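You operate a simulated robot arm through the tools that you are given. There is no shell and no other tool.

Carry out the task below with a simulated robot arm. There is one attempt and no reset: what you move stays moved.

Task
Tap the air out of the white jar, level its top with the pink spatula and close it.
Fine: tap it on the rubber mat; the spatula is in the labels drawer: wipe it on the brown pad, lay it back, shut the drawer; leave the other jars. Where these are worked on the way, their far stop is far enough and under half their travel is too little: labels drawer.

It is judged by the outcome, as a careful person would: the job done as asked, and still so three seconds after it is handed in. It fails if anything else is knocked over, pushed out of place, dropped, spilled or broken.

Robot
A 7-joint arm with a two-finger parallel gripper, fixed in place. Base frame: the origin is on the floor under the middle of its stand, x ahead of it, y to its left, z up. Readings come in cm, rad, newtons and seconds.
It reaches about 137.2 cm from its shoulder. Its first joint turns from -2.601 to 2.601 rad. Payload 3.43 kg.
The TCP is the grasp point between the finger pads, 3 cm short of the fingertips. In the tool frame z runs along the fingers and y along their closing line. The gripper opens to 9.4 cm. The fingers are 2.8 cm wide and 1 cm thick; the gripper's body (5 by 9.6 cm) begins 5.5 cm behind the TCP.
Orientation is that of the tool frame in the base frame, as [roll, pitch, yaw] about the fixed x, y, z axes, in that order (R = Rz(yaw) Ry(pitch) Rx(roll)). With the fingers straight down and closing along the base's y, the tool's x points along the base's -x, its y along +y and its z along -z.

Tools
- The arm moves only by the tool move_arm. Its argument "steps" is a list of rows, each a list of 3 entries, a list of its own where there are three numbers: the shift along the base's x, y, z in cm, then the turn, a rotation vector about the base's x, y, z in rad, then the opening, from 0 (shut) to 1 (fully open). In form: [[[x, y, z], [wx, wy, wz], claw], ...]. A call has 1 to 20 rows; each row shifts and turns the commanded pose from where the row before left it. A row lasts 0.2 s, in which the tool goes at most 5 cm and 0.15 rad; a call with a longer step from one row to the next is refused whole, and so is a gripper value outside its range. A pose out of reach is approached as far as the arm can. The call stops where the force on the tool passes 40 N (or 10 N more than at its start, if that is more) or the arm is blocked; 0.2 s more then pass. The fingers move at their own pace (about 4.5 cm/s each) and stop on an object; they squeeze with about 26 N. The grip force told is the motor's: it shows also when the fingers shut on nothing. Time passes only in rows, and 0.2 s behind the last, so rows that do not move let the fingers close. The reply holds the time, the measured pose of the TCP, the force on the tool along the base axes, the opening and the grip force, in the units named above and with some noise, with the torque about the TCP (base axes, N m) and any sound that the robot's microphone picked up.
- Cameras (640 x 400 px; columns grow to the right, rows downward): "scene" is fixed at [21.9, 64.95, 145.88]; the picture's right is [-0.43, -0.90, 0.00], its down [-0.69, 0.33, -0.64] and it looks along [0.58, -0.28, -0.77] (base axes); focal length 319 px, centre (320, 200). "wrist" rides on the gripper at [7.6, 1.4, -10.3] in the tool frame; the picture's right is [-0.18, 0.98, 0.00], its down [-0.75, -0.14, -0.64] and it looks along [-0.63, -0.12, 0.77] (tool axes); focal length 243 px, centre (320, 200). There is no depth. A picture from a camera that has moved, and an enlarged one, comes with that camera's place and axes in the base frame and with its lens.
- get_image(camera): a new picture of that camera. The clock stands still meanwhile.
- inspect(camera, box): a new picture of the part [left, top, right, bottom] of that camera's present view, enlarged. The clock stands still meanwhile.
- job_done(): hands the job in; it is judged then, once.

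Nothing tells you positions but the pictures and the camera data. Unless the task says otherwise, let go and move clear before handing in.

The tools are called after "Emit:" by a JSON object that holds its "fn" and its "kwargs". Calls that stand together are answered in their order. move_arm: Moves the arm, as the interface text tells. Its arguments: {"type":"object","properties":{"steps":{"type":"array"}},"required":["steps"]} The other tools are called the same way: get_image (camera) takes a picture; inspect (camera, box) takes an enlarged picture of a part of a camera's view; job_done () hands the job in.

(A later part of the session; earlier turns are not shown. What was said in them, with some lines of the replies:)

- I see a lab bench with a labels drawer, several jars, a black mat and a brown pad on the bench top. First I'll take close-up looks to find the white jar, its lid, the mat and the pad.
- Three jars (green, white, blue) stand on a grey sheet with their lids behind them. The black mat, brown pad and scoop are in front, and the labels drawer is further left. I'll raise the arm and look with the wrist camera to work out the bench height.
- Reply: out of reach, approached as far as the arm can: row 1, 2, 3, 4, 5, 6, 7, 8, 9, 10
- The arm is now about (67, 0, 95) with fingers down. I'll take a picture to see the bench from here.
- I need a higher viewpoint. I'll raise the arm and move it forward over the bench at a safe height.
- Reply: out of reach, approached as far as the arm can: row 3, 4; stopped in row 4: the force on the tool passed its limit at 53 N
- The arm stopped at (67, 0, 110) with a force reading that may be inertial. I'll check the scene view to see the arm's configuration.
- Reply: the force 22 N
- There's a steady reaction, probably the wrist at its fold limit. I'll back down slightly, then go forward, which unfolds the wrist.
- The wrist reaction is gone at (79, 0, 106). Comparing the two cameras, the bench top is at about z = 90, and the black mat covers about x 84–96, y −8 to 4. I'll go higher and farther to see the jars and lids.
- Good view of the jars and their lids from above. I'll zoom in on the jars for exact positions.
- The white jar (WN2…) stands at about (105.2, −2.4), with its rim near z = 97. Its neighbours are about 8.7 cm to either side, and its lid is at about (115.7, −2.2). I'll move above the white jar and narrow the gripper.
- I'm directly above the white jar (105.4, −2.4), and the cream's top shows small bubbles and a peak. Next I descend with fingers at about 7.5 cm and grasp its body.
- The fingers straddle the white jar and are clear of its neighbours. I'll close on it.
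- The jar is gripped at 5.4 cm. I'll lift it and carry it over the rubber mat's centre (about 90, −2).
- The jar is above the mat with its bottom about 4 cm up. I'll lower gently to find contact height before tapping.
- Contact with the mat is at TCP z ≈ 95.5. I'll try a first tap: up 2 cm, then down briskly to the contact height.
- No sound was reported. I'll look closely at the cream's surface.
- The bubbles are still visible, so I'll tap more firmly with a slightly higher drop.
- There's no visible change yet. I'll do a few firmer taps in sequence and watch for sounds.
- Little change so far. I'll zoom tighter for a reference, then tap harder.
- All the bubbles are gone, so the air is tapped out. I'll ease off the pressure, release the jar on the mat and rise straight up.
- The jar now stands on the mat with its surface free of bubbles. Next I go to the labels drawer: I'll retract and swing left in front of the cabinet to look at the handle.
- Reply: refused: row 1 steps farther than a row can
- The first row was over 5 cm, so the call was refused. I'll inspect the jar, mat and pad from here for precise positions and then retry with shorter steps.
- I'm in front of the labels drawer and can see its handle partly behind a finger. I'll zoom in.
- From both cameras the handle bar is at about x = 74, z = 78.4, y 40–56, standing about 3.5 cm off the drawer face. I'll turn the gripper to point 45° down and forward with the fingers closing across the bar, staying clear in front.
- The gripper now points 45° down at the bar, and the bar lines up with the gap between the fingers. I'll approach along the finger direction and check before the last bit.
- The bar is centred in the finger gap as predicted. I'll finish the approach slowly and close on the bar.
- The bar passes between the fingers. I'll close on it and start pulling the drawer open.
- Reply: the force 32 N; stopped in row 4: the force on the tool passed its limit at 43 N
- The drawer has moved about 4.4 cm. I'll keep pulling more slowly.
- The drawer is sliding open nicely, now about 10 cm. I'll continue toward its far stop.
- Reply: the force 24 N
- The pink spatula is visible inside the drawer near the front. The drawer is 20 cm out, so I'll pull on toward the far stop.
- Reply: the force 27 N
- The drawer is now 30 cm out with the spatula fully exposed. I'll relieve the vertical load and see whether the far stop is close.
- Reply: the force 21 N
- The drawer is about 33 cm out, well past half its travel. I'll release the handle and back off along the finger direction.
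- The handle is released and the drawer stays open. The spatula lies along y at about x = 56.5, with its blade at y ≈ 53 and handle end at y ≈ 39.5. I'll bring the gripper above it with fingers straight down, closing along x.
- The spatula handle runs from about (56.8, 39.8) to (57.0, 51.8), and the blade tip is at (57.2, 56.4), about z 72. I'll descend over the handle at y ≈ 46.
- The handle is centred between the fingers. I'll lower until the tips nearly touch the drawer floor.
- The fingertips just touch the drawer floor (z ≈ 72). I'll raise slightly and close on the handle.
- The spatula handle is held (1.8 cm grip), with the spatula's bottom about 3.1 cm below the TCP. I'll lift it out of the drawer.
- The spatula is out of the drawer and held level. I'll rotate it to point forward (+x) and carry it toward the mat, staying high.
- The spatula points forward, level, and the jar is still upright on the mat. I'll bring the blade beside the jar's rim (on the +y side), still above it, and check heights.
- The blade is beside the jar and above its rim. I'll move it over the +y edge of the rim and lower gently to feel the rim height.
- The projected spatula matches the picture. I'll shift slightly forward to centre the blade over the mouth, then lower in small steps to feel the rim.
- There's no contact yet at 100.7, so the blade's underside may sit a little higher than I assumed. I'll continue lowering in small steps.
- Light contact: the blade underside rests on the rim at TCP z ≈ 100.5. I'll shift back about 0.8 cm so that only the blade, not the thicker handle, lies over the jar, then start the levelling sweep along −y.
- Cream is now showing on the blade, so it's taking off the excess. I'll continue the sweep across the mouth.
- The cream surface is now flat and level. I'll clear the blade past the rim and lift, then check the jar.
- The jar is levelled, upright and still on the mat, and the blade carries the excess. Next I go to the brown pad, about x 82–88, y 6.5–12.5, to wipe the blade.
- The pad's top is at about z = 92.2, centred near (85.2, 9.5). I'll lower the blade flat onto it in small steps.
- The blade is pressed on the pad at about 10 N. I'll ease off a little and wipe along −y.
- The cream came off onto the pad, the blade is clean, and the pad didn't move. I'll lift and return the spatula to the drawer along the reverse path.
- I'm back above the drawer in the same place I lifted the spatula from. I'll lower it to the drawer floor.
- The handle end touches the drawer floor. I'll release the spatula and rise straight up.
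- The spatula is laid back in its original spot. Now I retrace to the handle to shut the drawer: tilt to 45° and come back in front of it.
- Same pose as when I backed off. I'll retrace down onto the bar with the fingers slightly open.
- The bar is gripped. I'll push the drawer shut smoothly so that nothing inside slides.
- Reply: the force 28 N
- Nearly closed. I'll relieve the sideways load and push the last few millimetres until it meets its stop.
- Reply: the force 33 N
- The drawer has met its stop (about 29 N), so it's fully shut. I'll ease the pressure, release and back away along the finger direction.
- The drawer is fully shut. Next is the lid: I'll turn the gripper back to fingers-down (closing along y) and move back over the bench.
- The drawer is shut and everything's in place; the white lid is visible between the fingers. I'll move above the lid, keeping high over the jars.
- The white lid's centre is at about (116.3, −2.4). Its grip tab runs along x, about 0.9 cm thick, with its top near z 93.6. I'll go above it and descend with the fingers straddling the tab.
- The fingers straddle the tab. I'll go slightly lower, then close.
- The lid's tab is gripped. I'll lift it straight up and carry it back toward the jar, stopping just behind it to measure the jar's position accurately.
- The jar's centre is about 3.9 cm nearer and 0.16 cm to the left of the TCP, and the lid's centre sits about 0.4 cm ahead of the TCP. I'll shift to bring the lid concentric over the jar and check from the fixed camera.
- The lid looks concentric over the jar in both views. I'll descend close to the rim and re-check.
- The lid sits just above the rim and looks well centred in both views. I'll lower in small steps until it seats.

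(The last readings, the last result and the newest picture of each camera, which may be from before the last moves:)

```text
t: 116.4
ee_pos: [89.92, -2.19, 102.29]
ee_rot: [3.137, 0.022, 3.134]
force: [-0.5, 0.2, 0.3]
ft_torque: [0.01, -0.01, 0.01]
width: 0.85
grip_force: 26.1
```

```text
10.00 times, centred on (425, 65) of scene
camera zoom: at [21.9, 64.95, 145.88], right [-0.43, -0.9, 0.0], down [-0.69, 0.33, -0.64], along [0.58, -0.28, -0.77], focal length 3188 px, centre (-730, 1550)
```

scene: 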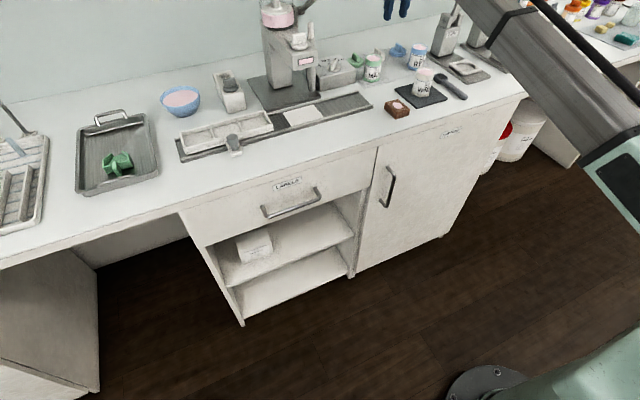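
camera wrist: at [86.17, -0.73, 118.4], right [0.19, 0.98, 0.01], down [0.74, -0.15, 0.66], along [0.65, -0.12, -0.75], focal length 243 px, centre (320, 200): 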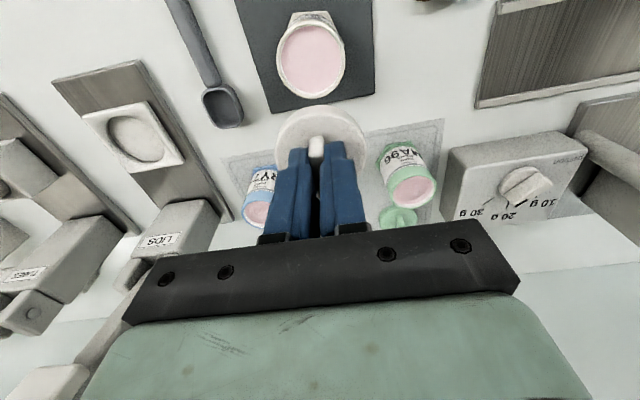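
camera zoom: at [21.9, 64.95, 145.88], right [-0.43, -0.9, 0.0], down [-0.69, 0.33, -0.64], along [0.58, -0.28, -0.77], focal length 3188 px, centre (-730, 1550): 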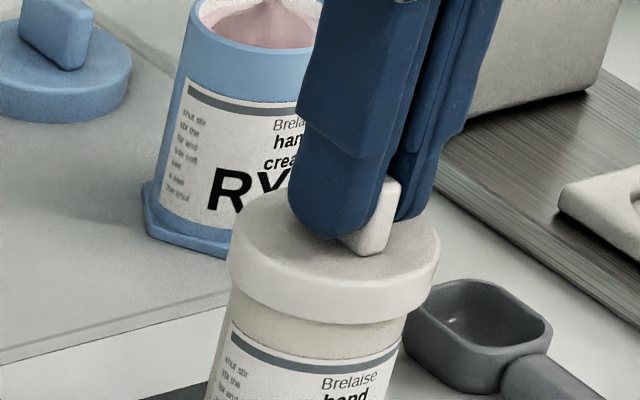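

Emit:
{"fn": "move_arm", "kwargs": {"steps": [[[0, 0, -0.12], [0, 0, 0], 0], [[0, 0, 0], [0, 0, 0], 0]]}}

Emit:
{"fn": "move_arm", "kwargs": {"steps": [[[0, 0, -0.12], [0, 0, 0], 0], [[0, 0, 0], [0, 0, 0], 0]]}}

Emit:
{"fn": "move_arm", "kwargs": {"steps": [[[0, 0, -0.12], [0, 0, 0], 0], [[0, 0, 0], [0, 0, 0], 0]]}}

Emit:
{"fn": "inspect", "kwargs": {"camera": "scene", "box": [400, 45, 450, 85]}}

```text
t: 117.0
ee_pos: [90.04, -2.27, 102.07]
ee_rot: [3.136, 0.019, 3.134]
force: [-0.4, 0.8, 0.0]
ft_torque: [0.04, 0.02, -0.03]
width: 0.82
grip_force: 25.7
```

```text
t: 117.6
ee_pos: [89.91, -2.27, 101.93]
ee_rot: [3.136, 0.021, 3.136]
force: [0.0, -0.4, -0.8]
ft_torque: [0.01, -0.01, 0.01]
width: 0.86
grip_force: 26.1
```

```text
t: 118.2
ee_pos: [89.96, -2.19, 101.86]
ee_rot: [3.137, 0.022, 3.134]
force: [0.2, 0.8, -0.1]
ft_torque: [-0.02, 0.02, 0.02]
width: 0.84
grip_force: 26.6
```

```text
10.00 times, centred on (425, 65) of scene
camera zoom: at [21.9, 64.95, 145.88], right [-0.43, -0.9, 0.0], down [-0.69, 0.33, -0.64], along [0.58, -0.28, -0.77], focal length 3188 px, centre (-730, 1550)
```

zoom: 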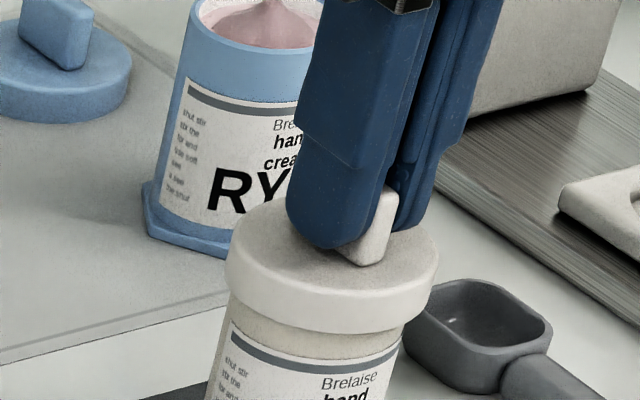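

The lid's skirt is sliding over the rim without touching. I'll continue down until it seats.

Emit:
{"fn": "move_arm", "kwargs": {"steps": [[[0, 0, -0.12], [0, 0, 0], 0], [[0, 0, 0], [0, 0, 0], 0]]}}

Emit:
{"fn": "move_arm", "kwargs": {"steps": [[[0, 0, -0.12], [0, 0, 0], 0], [[0, 0, 0], [0, 0, 0], 0]]}}

Emit:
{"fn": "move_arm", "kwargs": {"steps": [[[0, 0, -0.12], [0, 0, 0], 0], [[0, 0, 0], [0, 0, 0], 0]]}}

Emit:
{"fn": "inspect", "kwargs": {"camera": "scene", "box": [400, 45, 450, 85]}}

```text
t: 118.8
ee_pos: [89.95, -2.16, 101.81]
ee_rot: [3.136, 0.021, 3.135]
force: [-1.3, -0.2, 0.2]
ft_torque: [0.0, 0.02, 0.0]
width: 0.84
grip_force: 25.6
```

```text
t: 119.4
ee_pos: [89.96, -2.13, 101.74]
ee_rot: [3.137, 0.022, 3.136]
force: [-0.7, -0.3, -0.7]
ft_torque: [-0.04, -0.01, -0.01]
width: 0.85
grip_force: 25.7
```

```text
t: 120.0
ee_pos: [89.93, -2.15, 101.69]
ee_rot: [3.137, 0.02, 3.135]
force: [0.0, 0.2, -0.4]
ft_torque: [0.03, 0.02, -0.01]
width: 0.83
grip_force: 26.0
```

```text
10.00 times, centred on (425, 65) of scene
camera zoom: at [21.9, 64.95, 145.88], right [-0.43, -0.9, 0.0], down [-0.69, 0.33, -0.64], along [0.58, -0.28, -0.77], focal length 3188 px, centre (-730, 1550)
```

zoom: 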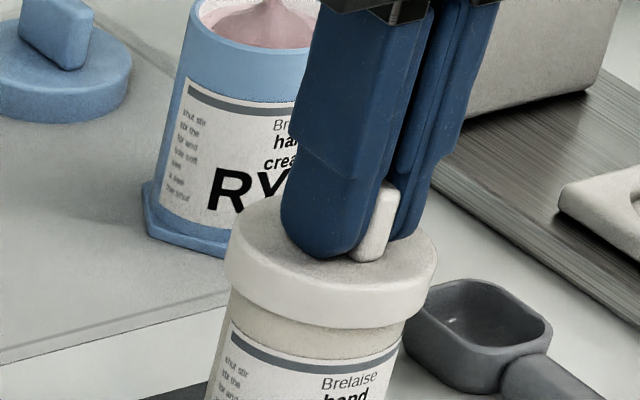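

The lid seems to have settled on the jar, with the fingers now sliding slightly along its tab. I'll look from the wrist camera.

Emit:
{"fn": "inspect", "kwargs": {"camera": "wrist", "box": [240, 60, 400, 180]}}

Emit:
{"fn": "inspect", "kwargs": {"camera": "scene", "box": [395, 55, 455, 105]}}

```text
3.33 times, centred on (320, 120) of wrist
camera zoom: at [82.1, -0.64, 111.8], right [0.19, 0.98, 0.01], down [0.74, -0.15, 0.66], along [0.65, -0.12, -0.75], focal length 809 px, centre (320, 467)
```

zoom: 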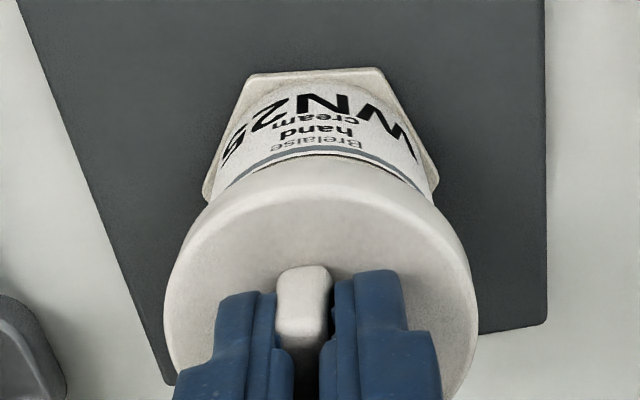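

```text
8.00 times, centred on (425, 80) of scene
camera zoom: at [21.9, 64.95, 145.88], right [-0.43, -0.9, 0.0], down [-0.69, 0.33, -0.64], along [0.58, -0.28, -0.77], focal length 2550 px, centre (-520, 1160)
```

zoom: 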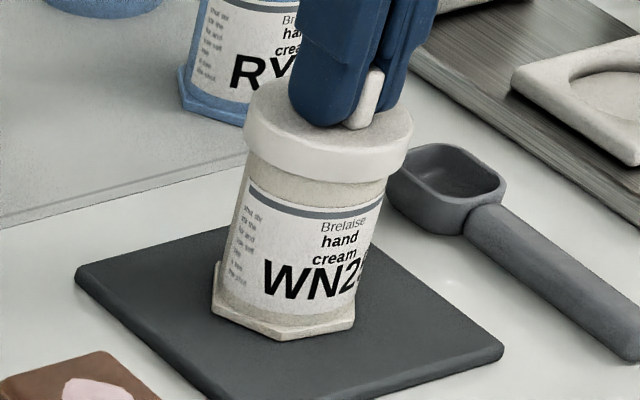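

The lid sits level and concentric on the jar. I'll press down gently to confirm that it's fully seated.

Emit:
{"fn": "move_arm", "kwargs": {"steps": [[[0, 0, -0.1], [0, 0, 0], 0], [[0, 0, 0], [0, 0, 0], 0]]}}

Emit:
{"fn": "move_arm", "kwargs": {"steps": [[[0, 0, -0.1], [0, 0, 0], 0], [[0, 0, 0], [0, 0, 0], 0]]}}

Emit:
{"fn": "inspect", "kwargs": {"camera": "scene", "box": [400, 45, 450, 85]}}

```text
t: 120.6
ee_pos: [89.93, -2.19, 101.53]
ee_rot: [3.135, 0.022, 3.136]
force: [-0.6, 1.0, 13.7]
ft_torque: [-0.01, 0.06, 0.0]
width: 0.83
grip_force: 26.0
heard: snap
```

```text
t: 121.2
ee_pos: [89.98, -2.12, 101.54]
ee_rot: [3.135, 0.023, 3.136]
force: [-1.1, 2.3, 31.7]
ft_torque: [0.02, -0.04, -0.01]
width: 0.85
grip_force: 26.3
```

```text
10.00 times, centred on (425, 65) of scene
camera zoom: at [21.9, 64.95, 145.88], right [-0.43, -0.9, 0.0], down [-0.69, 0.33, -0.64], along [0.58, -0.28, -0.77], focal length 3188 px, centre (-730, 1550)
```

zoom: 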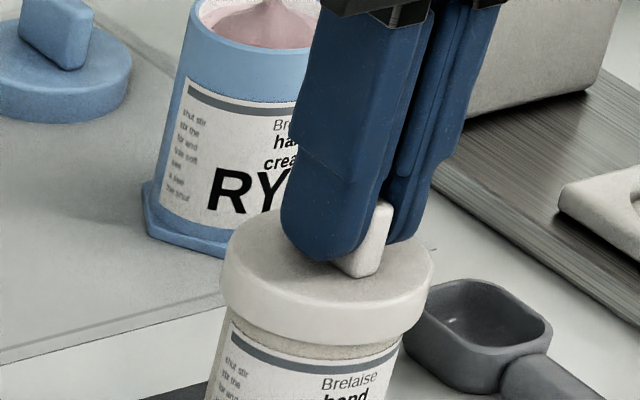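

A snap was heard and the lid is fully down, so the jar is closed. I'll ease the pressure, open the fingers and lift straight up.

Emit:
{"fn": "move_arm", "kwargs": {"steps": [[[0, 0, 0.2], [0, 0, 0], 0], [[0, 0, 0], [0, 0, 0], 0.2], [[0, 0, 0], [0, 0, 0], 0.35], [[0, 0, 0], [0, 0, 0], 0.35], [[0, 0, 1.5], [0, 0, 0], 0.35], [[0, 0, 3], [0, 0, 0], 0.35], [[0, 0, 3], [0, 0, 0], 0.35], [[0, 0, 2], [0, 0, 0], 0.35]]}}

Emit:
{"fn": "inspect", "kwargs": {"camera": "scene", "box": [360, 30, 480, 120]}}

Emit:
{"fn": "get_image", "kwargs": {"camera": "wrist"}}

Emit:
{"fn": "get_image", "kwargs": {"camera": "scene"}}

```text
t: 123.0
ee_pos: [90.02, -2.25, 111.26]
ee_rot: [3.137, 0.02, 3.135]
force: [0.8, -0.3, 0.2]
ft_torque: [0.01, -0.02, -0.01]
width: 3.28
grip_force: 0.0
```

```text
4.44 times, centred on (420, 75) of scene
camera zoom: at [21.9, 64.95, 145.88], right [-0.43, -0.9, 0.0], down [-0.69, 0.33, -0.64], along [0.58, -0.28, -0.77], focal length 1417 px, centre (-124, 756)
```

zoom: 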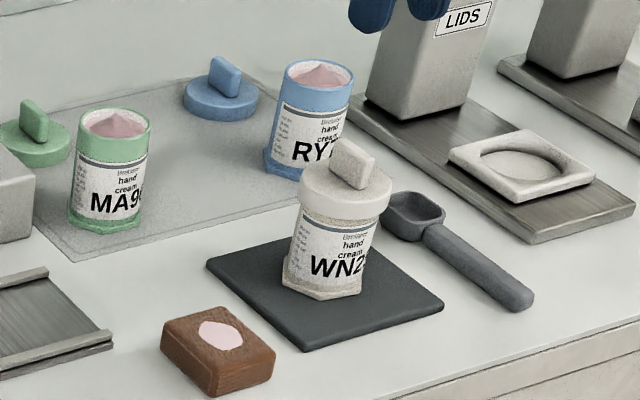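

```text
taken
camera wrist: at [82.04, -0.72, 121.4], right [0.19, 0.98, 0.01], down [0.74, -0.15, 0.66], along [0.65, -0.12, -0.75], focal length 243 px, centre (320, 200)
```

wrist: 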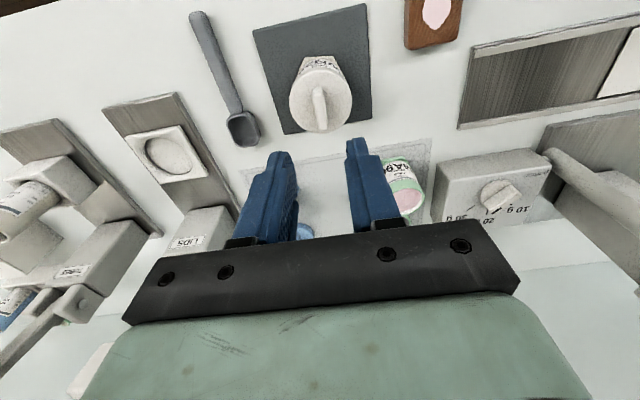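

```text
taken
```

scene: 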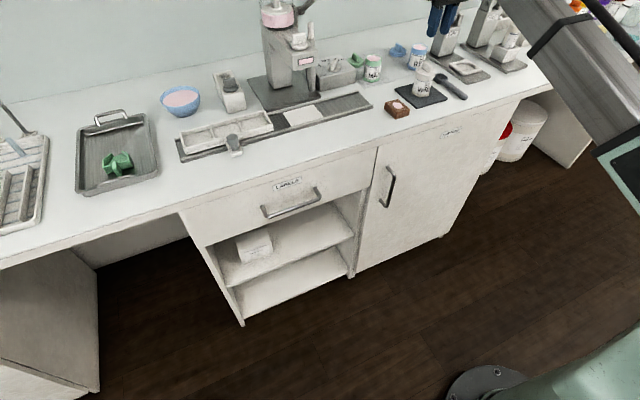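

The jar is closed and standing on the mat, and the other jars, lids and pad are in place. I'll move clear and check that the drawer is fully shut.

Emit:
{"fn": "move_arm", "kwargs": {"steps": [[[-2, 1, 0.5], [0, 0, 0], 0.35], [[-3, 1, -1], [0, 0, 0], 0.35], [[-3, 0, -2], [0, 0, 0], 0.35], [[-3, 0, -2], [0, 0, 0], 0.35], [[-3, 0, -2], [0, 0, 0], 0.35], [[-3, 0, -2], [0, 0, 0], 0.35], [[0, 0, 0], [0, 0, 0], 0.35]]}}

Emit:
{"fn": "inspect", "kwargs": {"camera": "scene", "box": [170, 130, 410, 330]}}

Emit:
{"fn": "inspect", "kwargs": {"camera": "scene", "box": [320, 20, 480, 120]}}

Emit:
{"fn": "get_image", "kwargs": {"camera": "scene"}}

```text
t: 124.6
ee_pos: [73.04, -0.15, 102.63]
ee_rot: [3.135, 0.02, 3.134]
force: [-0.5, 0.1, 0.5]
ft_torque: [0.04, 0.0, -0.03]
width: 3.28
grip_force: 0.0
```

```text
2.00 times, centred on (290, 230) of scene
camera zoom: at [21.9, 64.95, 145.88], right [-0.43, -0.9, 0.0], down [-0.69, 0.33, -0.64], along [0.58, -0.28, -0.77], focal length 638 px, centre (380, 140)
```

zoom: 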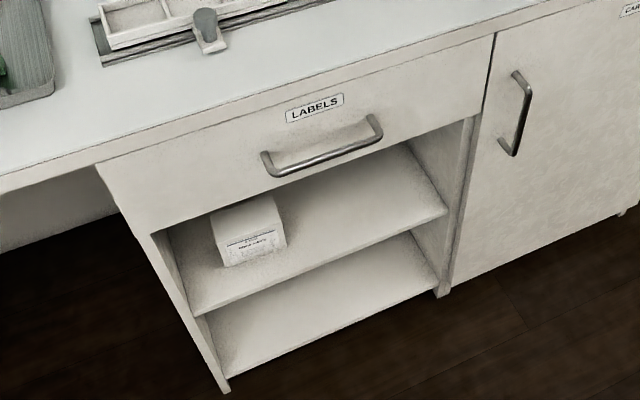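

```text
4.00 times, centred on (400, 70) of scene
camera zoom: at [21.9, 64.95, 145.88], right [-0.43, -0.9, 0.0], down [-0.69, 0.33, -0.64], along [0.58, -0.28, -0.77], focal length 1275 px, centre (0, 720)
```

zoom: 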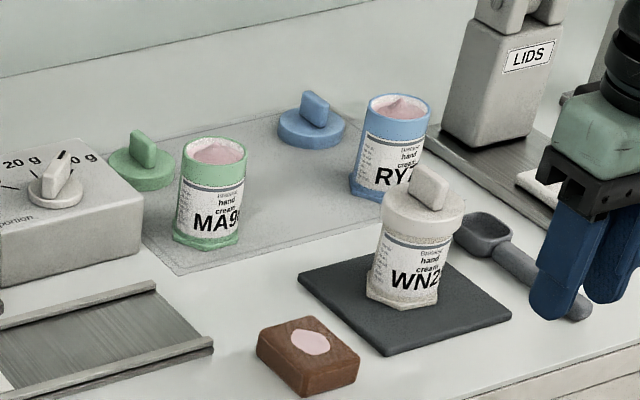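

```text
taken
```

scene: 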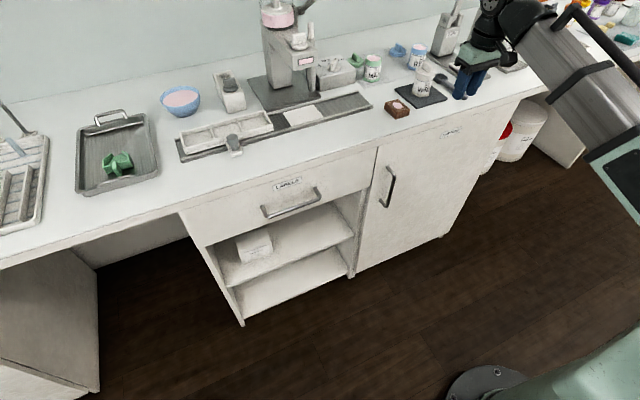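

The drawer looks exactly as it did at the start. The white jar is tapped, levelled and snapped shut on the mat, and nothing else has moved. The gripper is empty and clear, so I'm handing in.

Emit:
{"fn": "job_done", "kwargs": {}}

```text
The job is handed in.
```

The white jar is done: its air is tapped out on the rubber mat, its top is levelled with the pink spatula, and its lid is snapped shut. I've handed the job in.

- **Jar:** the bubbles in the cream were gone after the fifth tap, and the surface was flat after one sweep. I left the closed jar standing on the rubber mat and did not move it back to its old spot, since you didn't ask for that.
- **Spatula:** it was wiped clean on the brown pad, which now carries the cream, and laid back where it was in the drawer.
- **Labels drawer:** it was pulled about 33 cm out without reaching its far stop, which I judged to be well past half its travel. It was then pushed shut against its stop, and it looks as it did at the start.
- **Everything else:** in the last pictures the other jars, their lids, the pad and the scoop were where they started.
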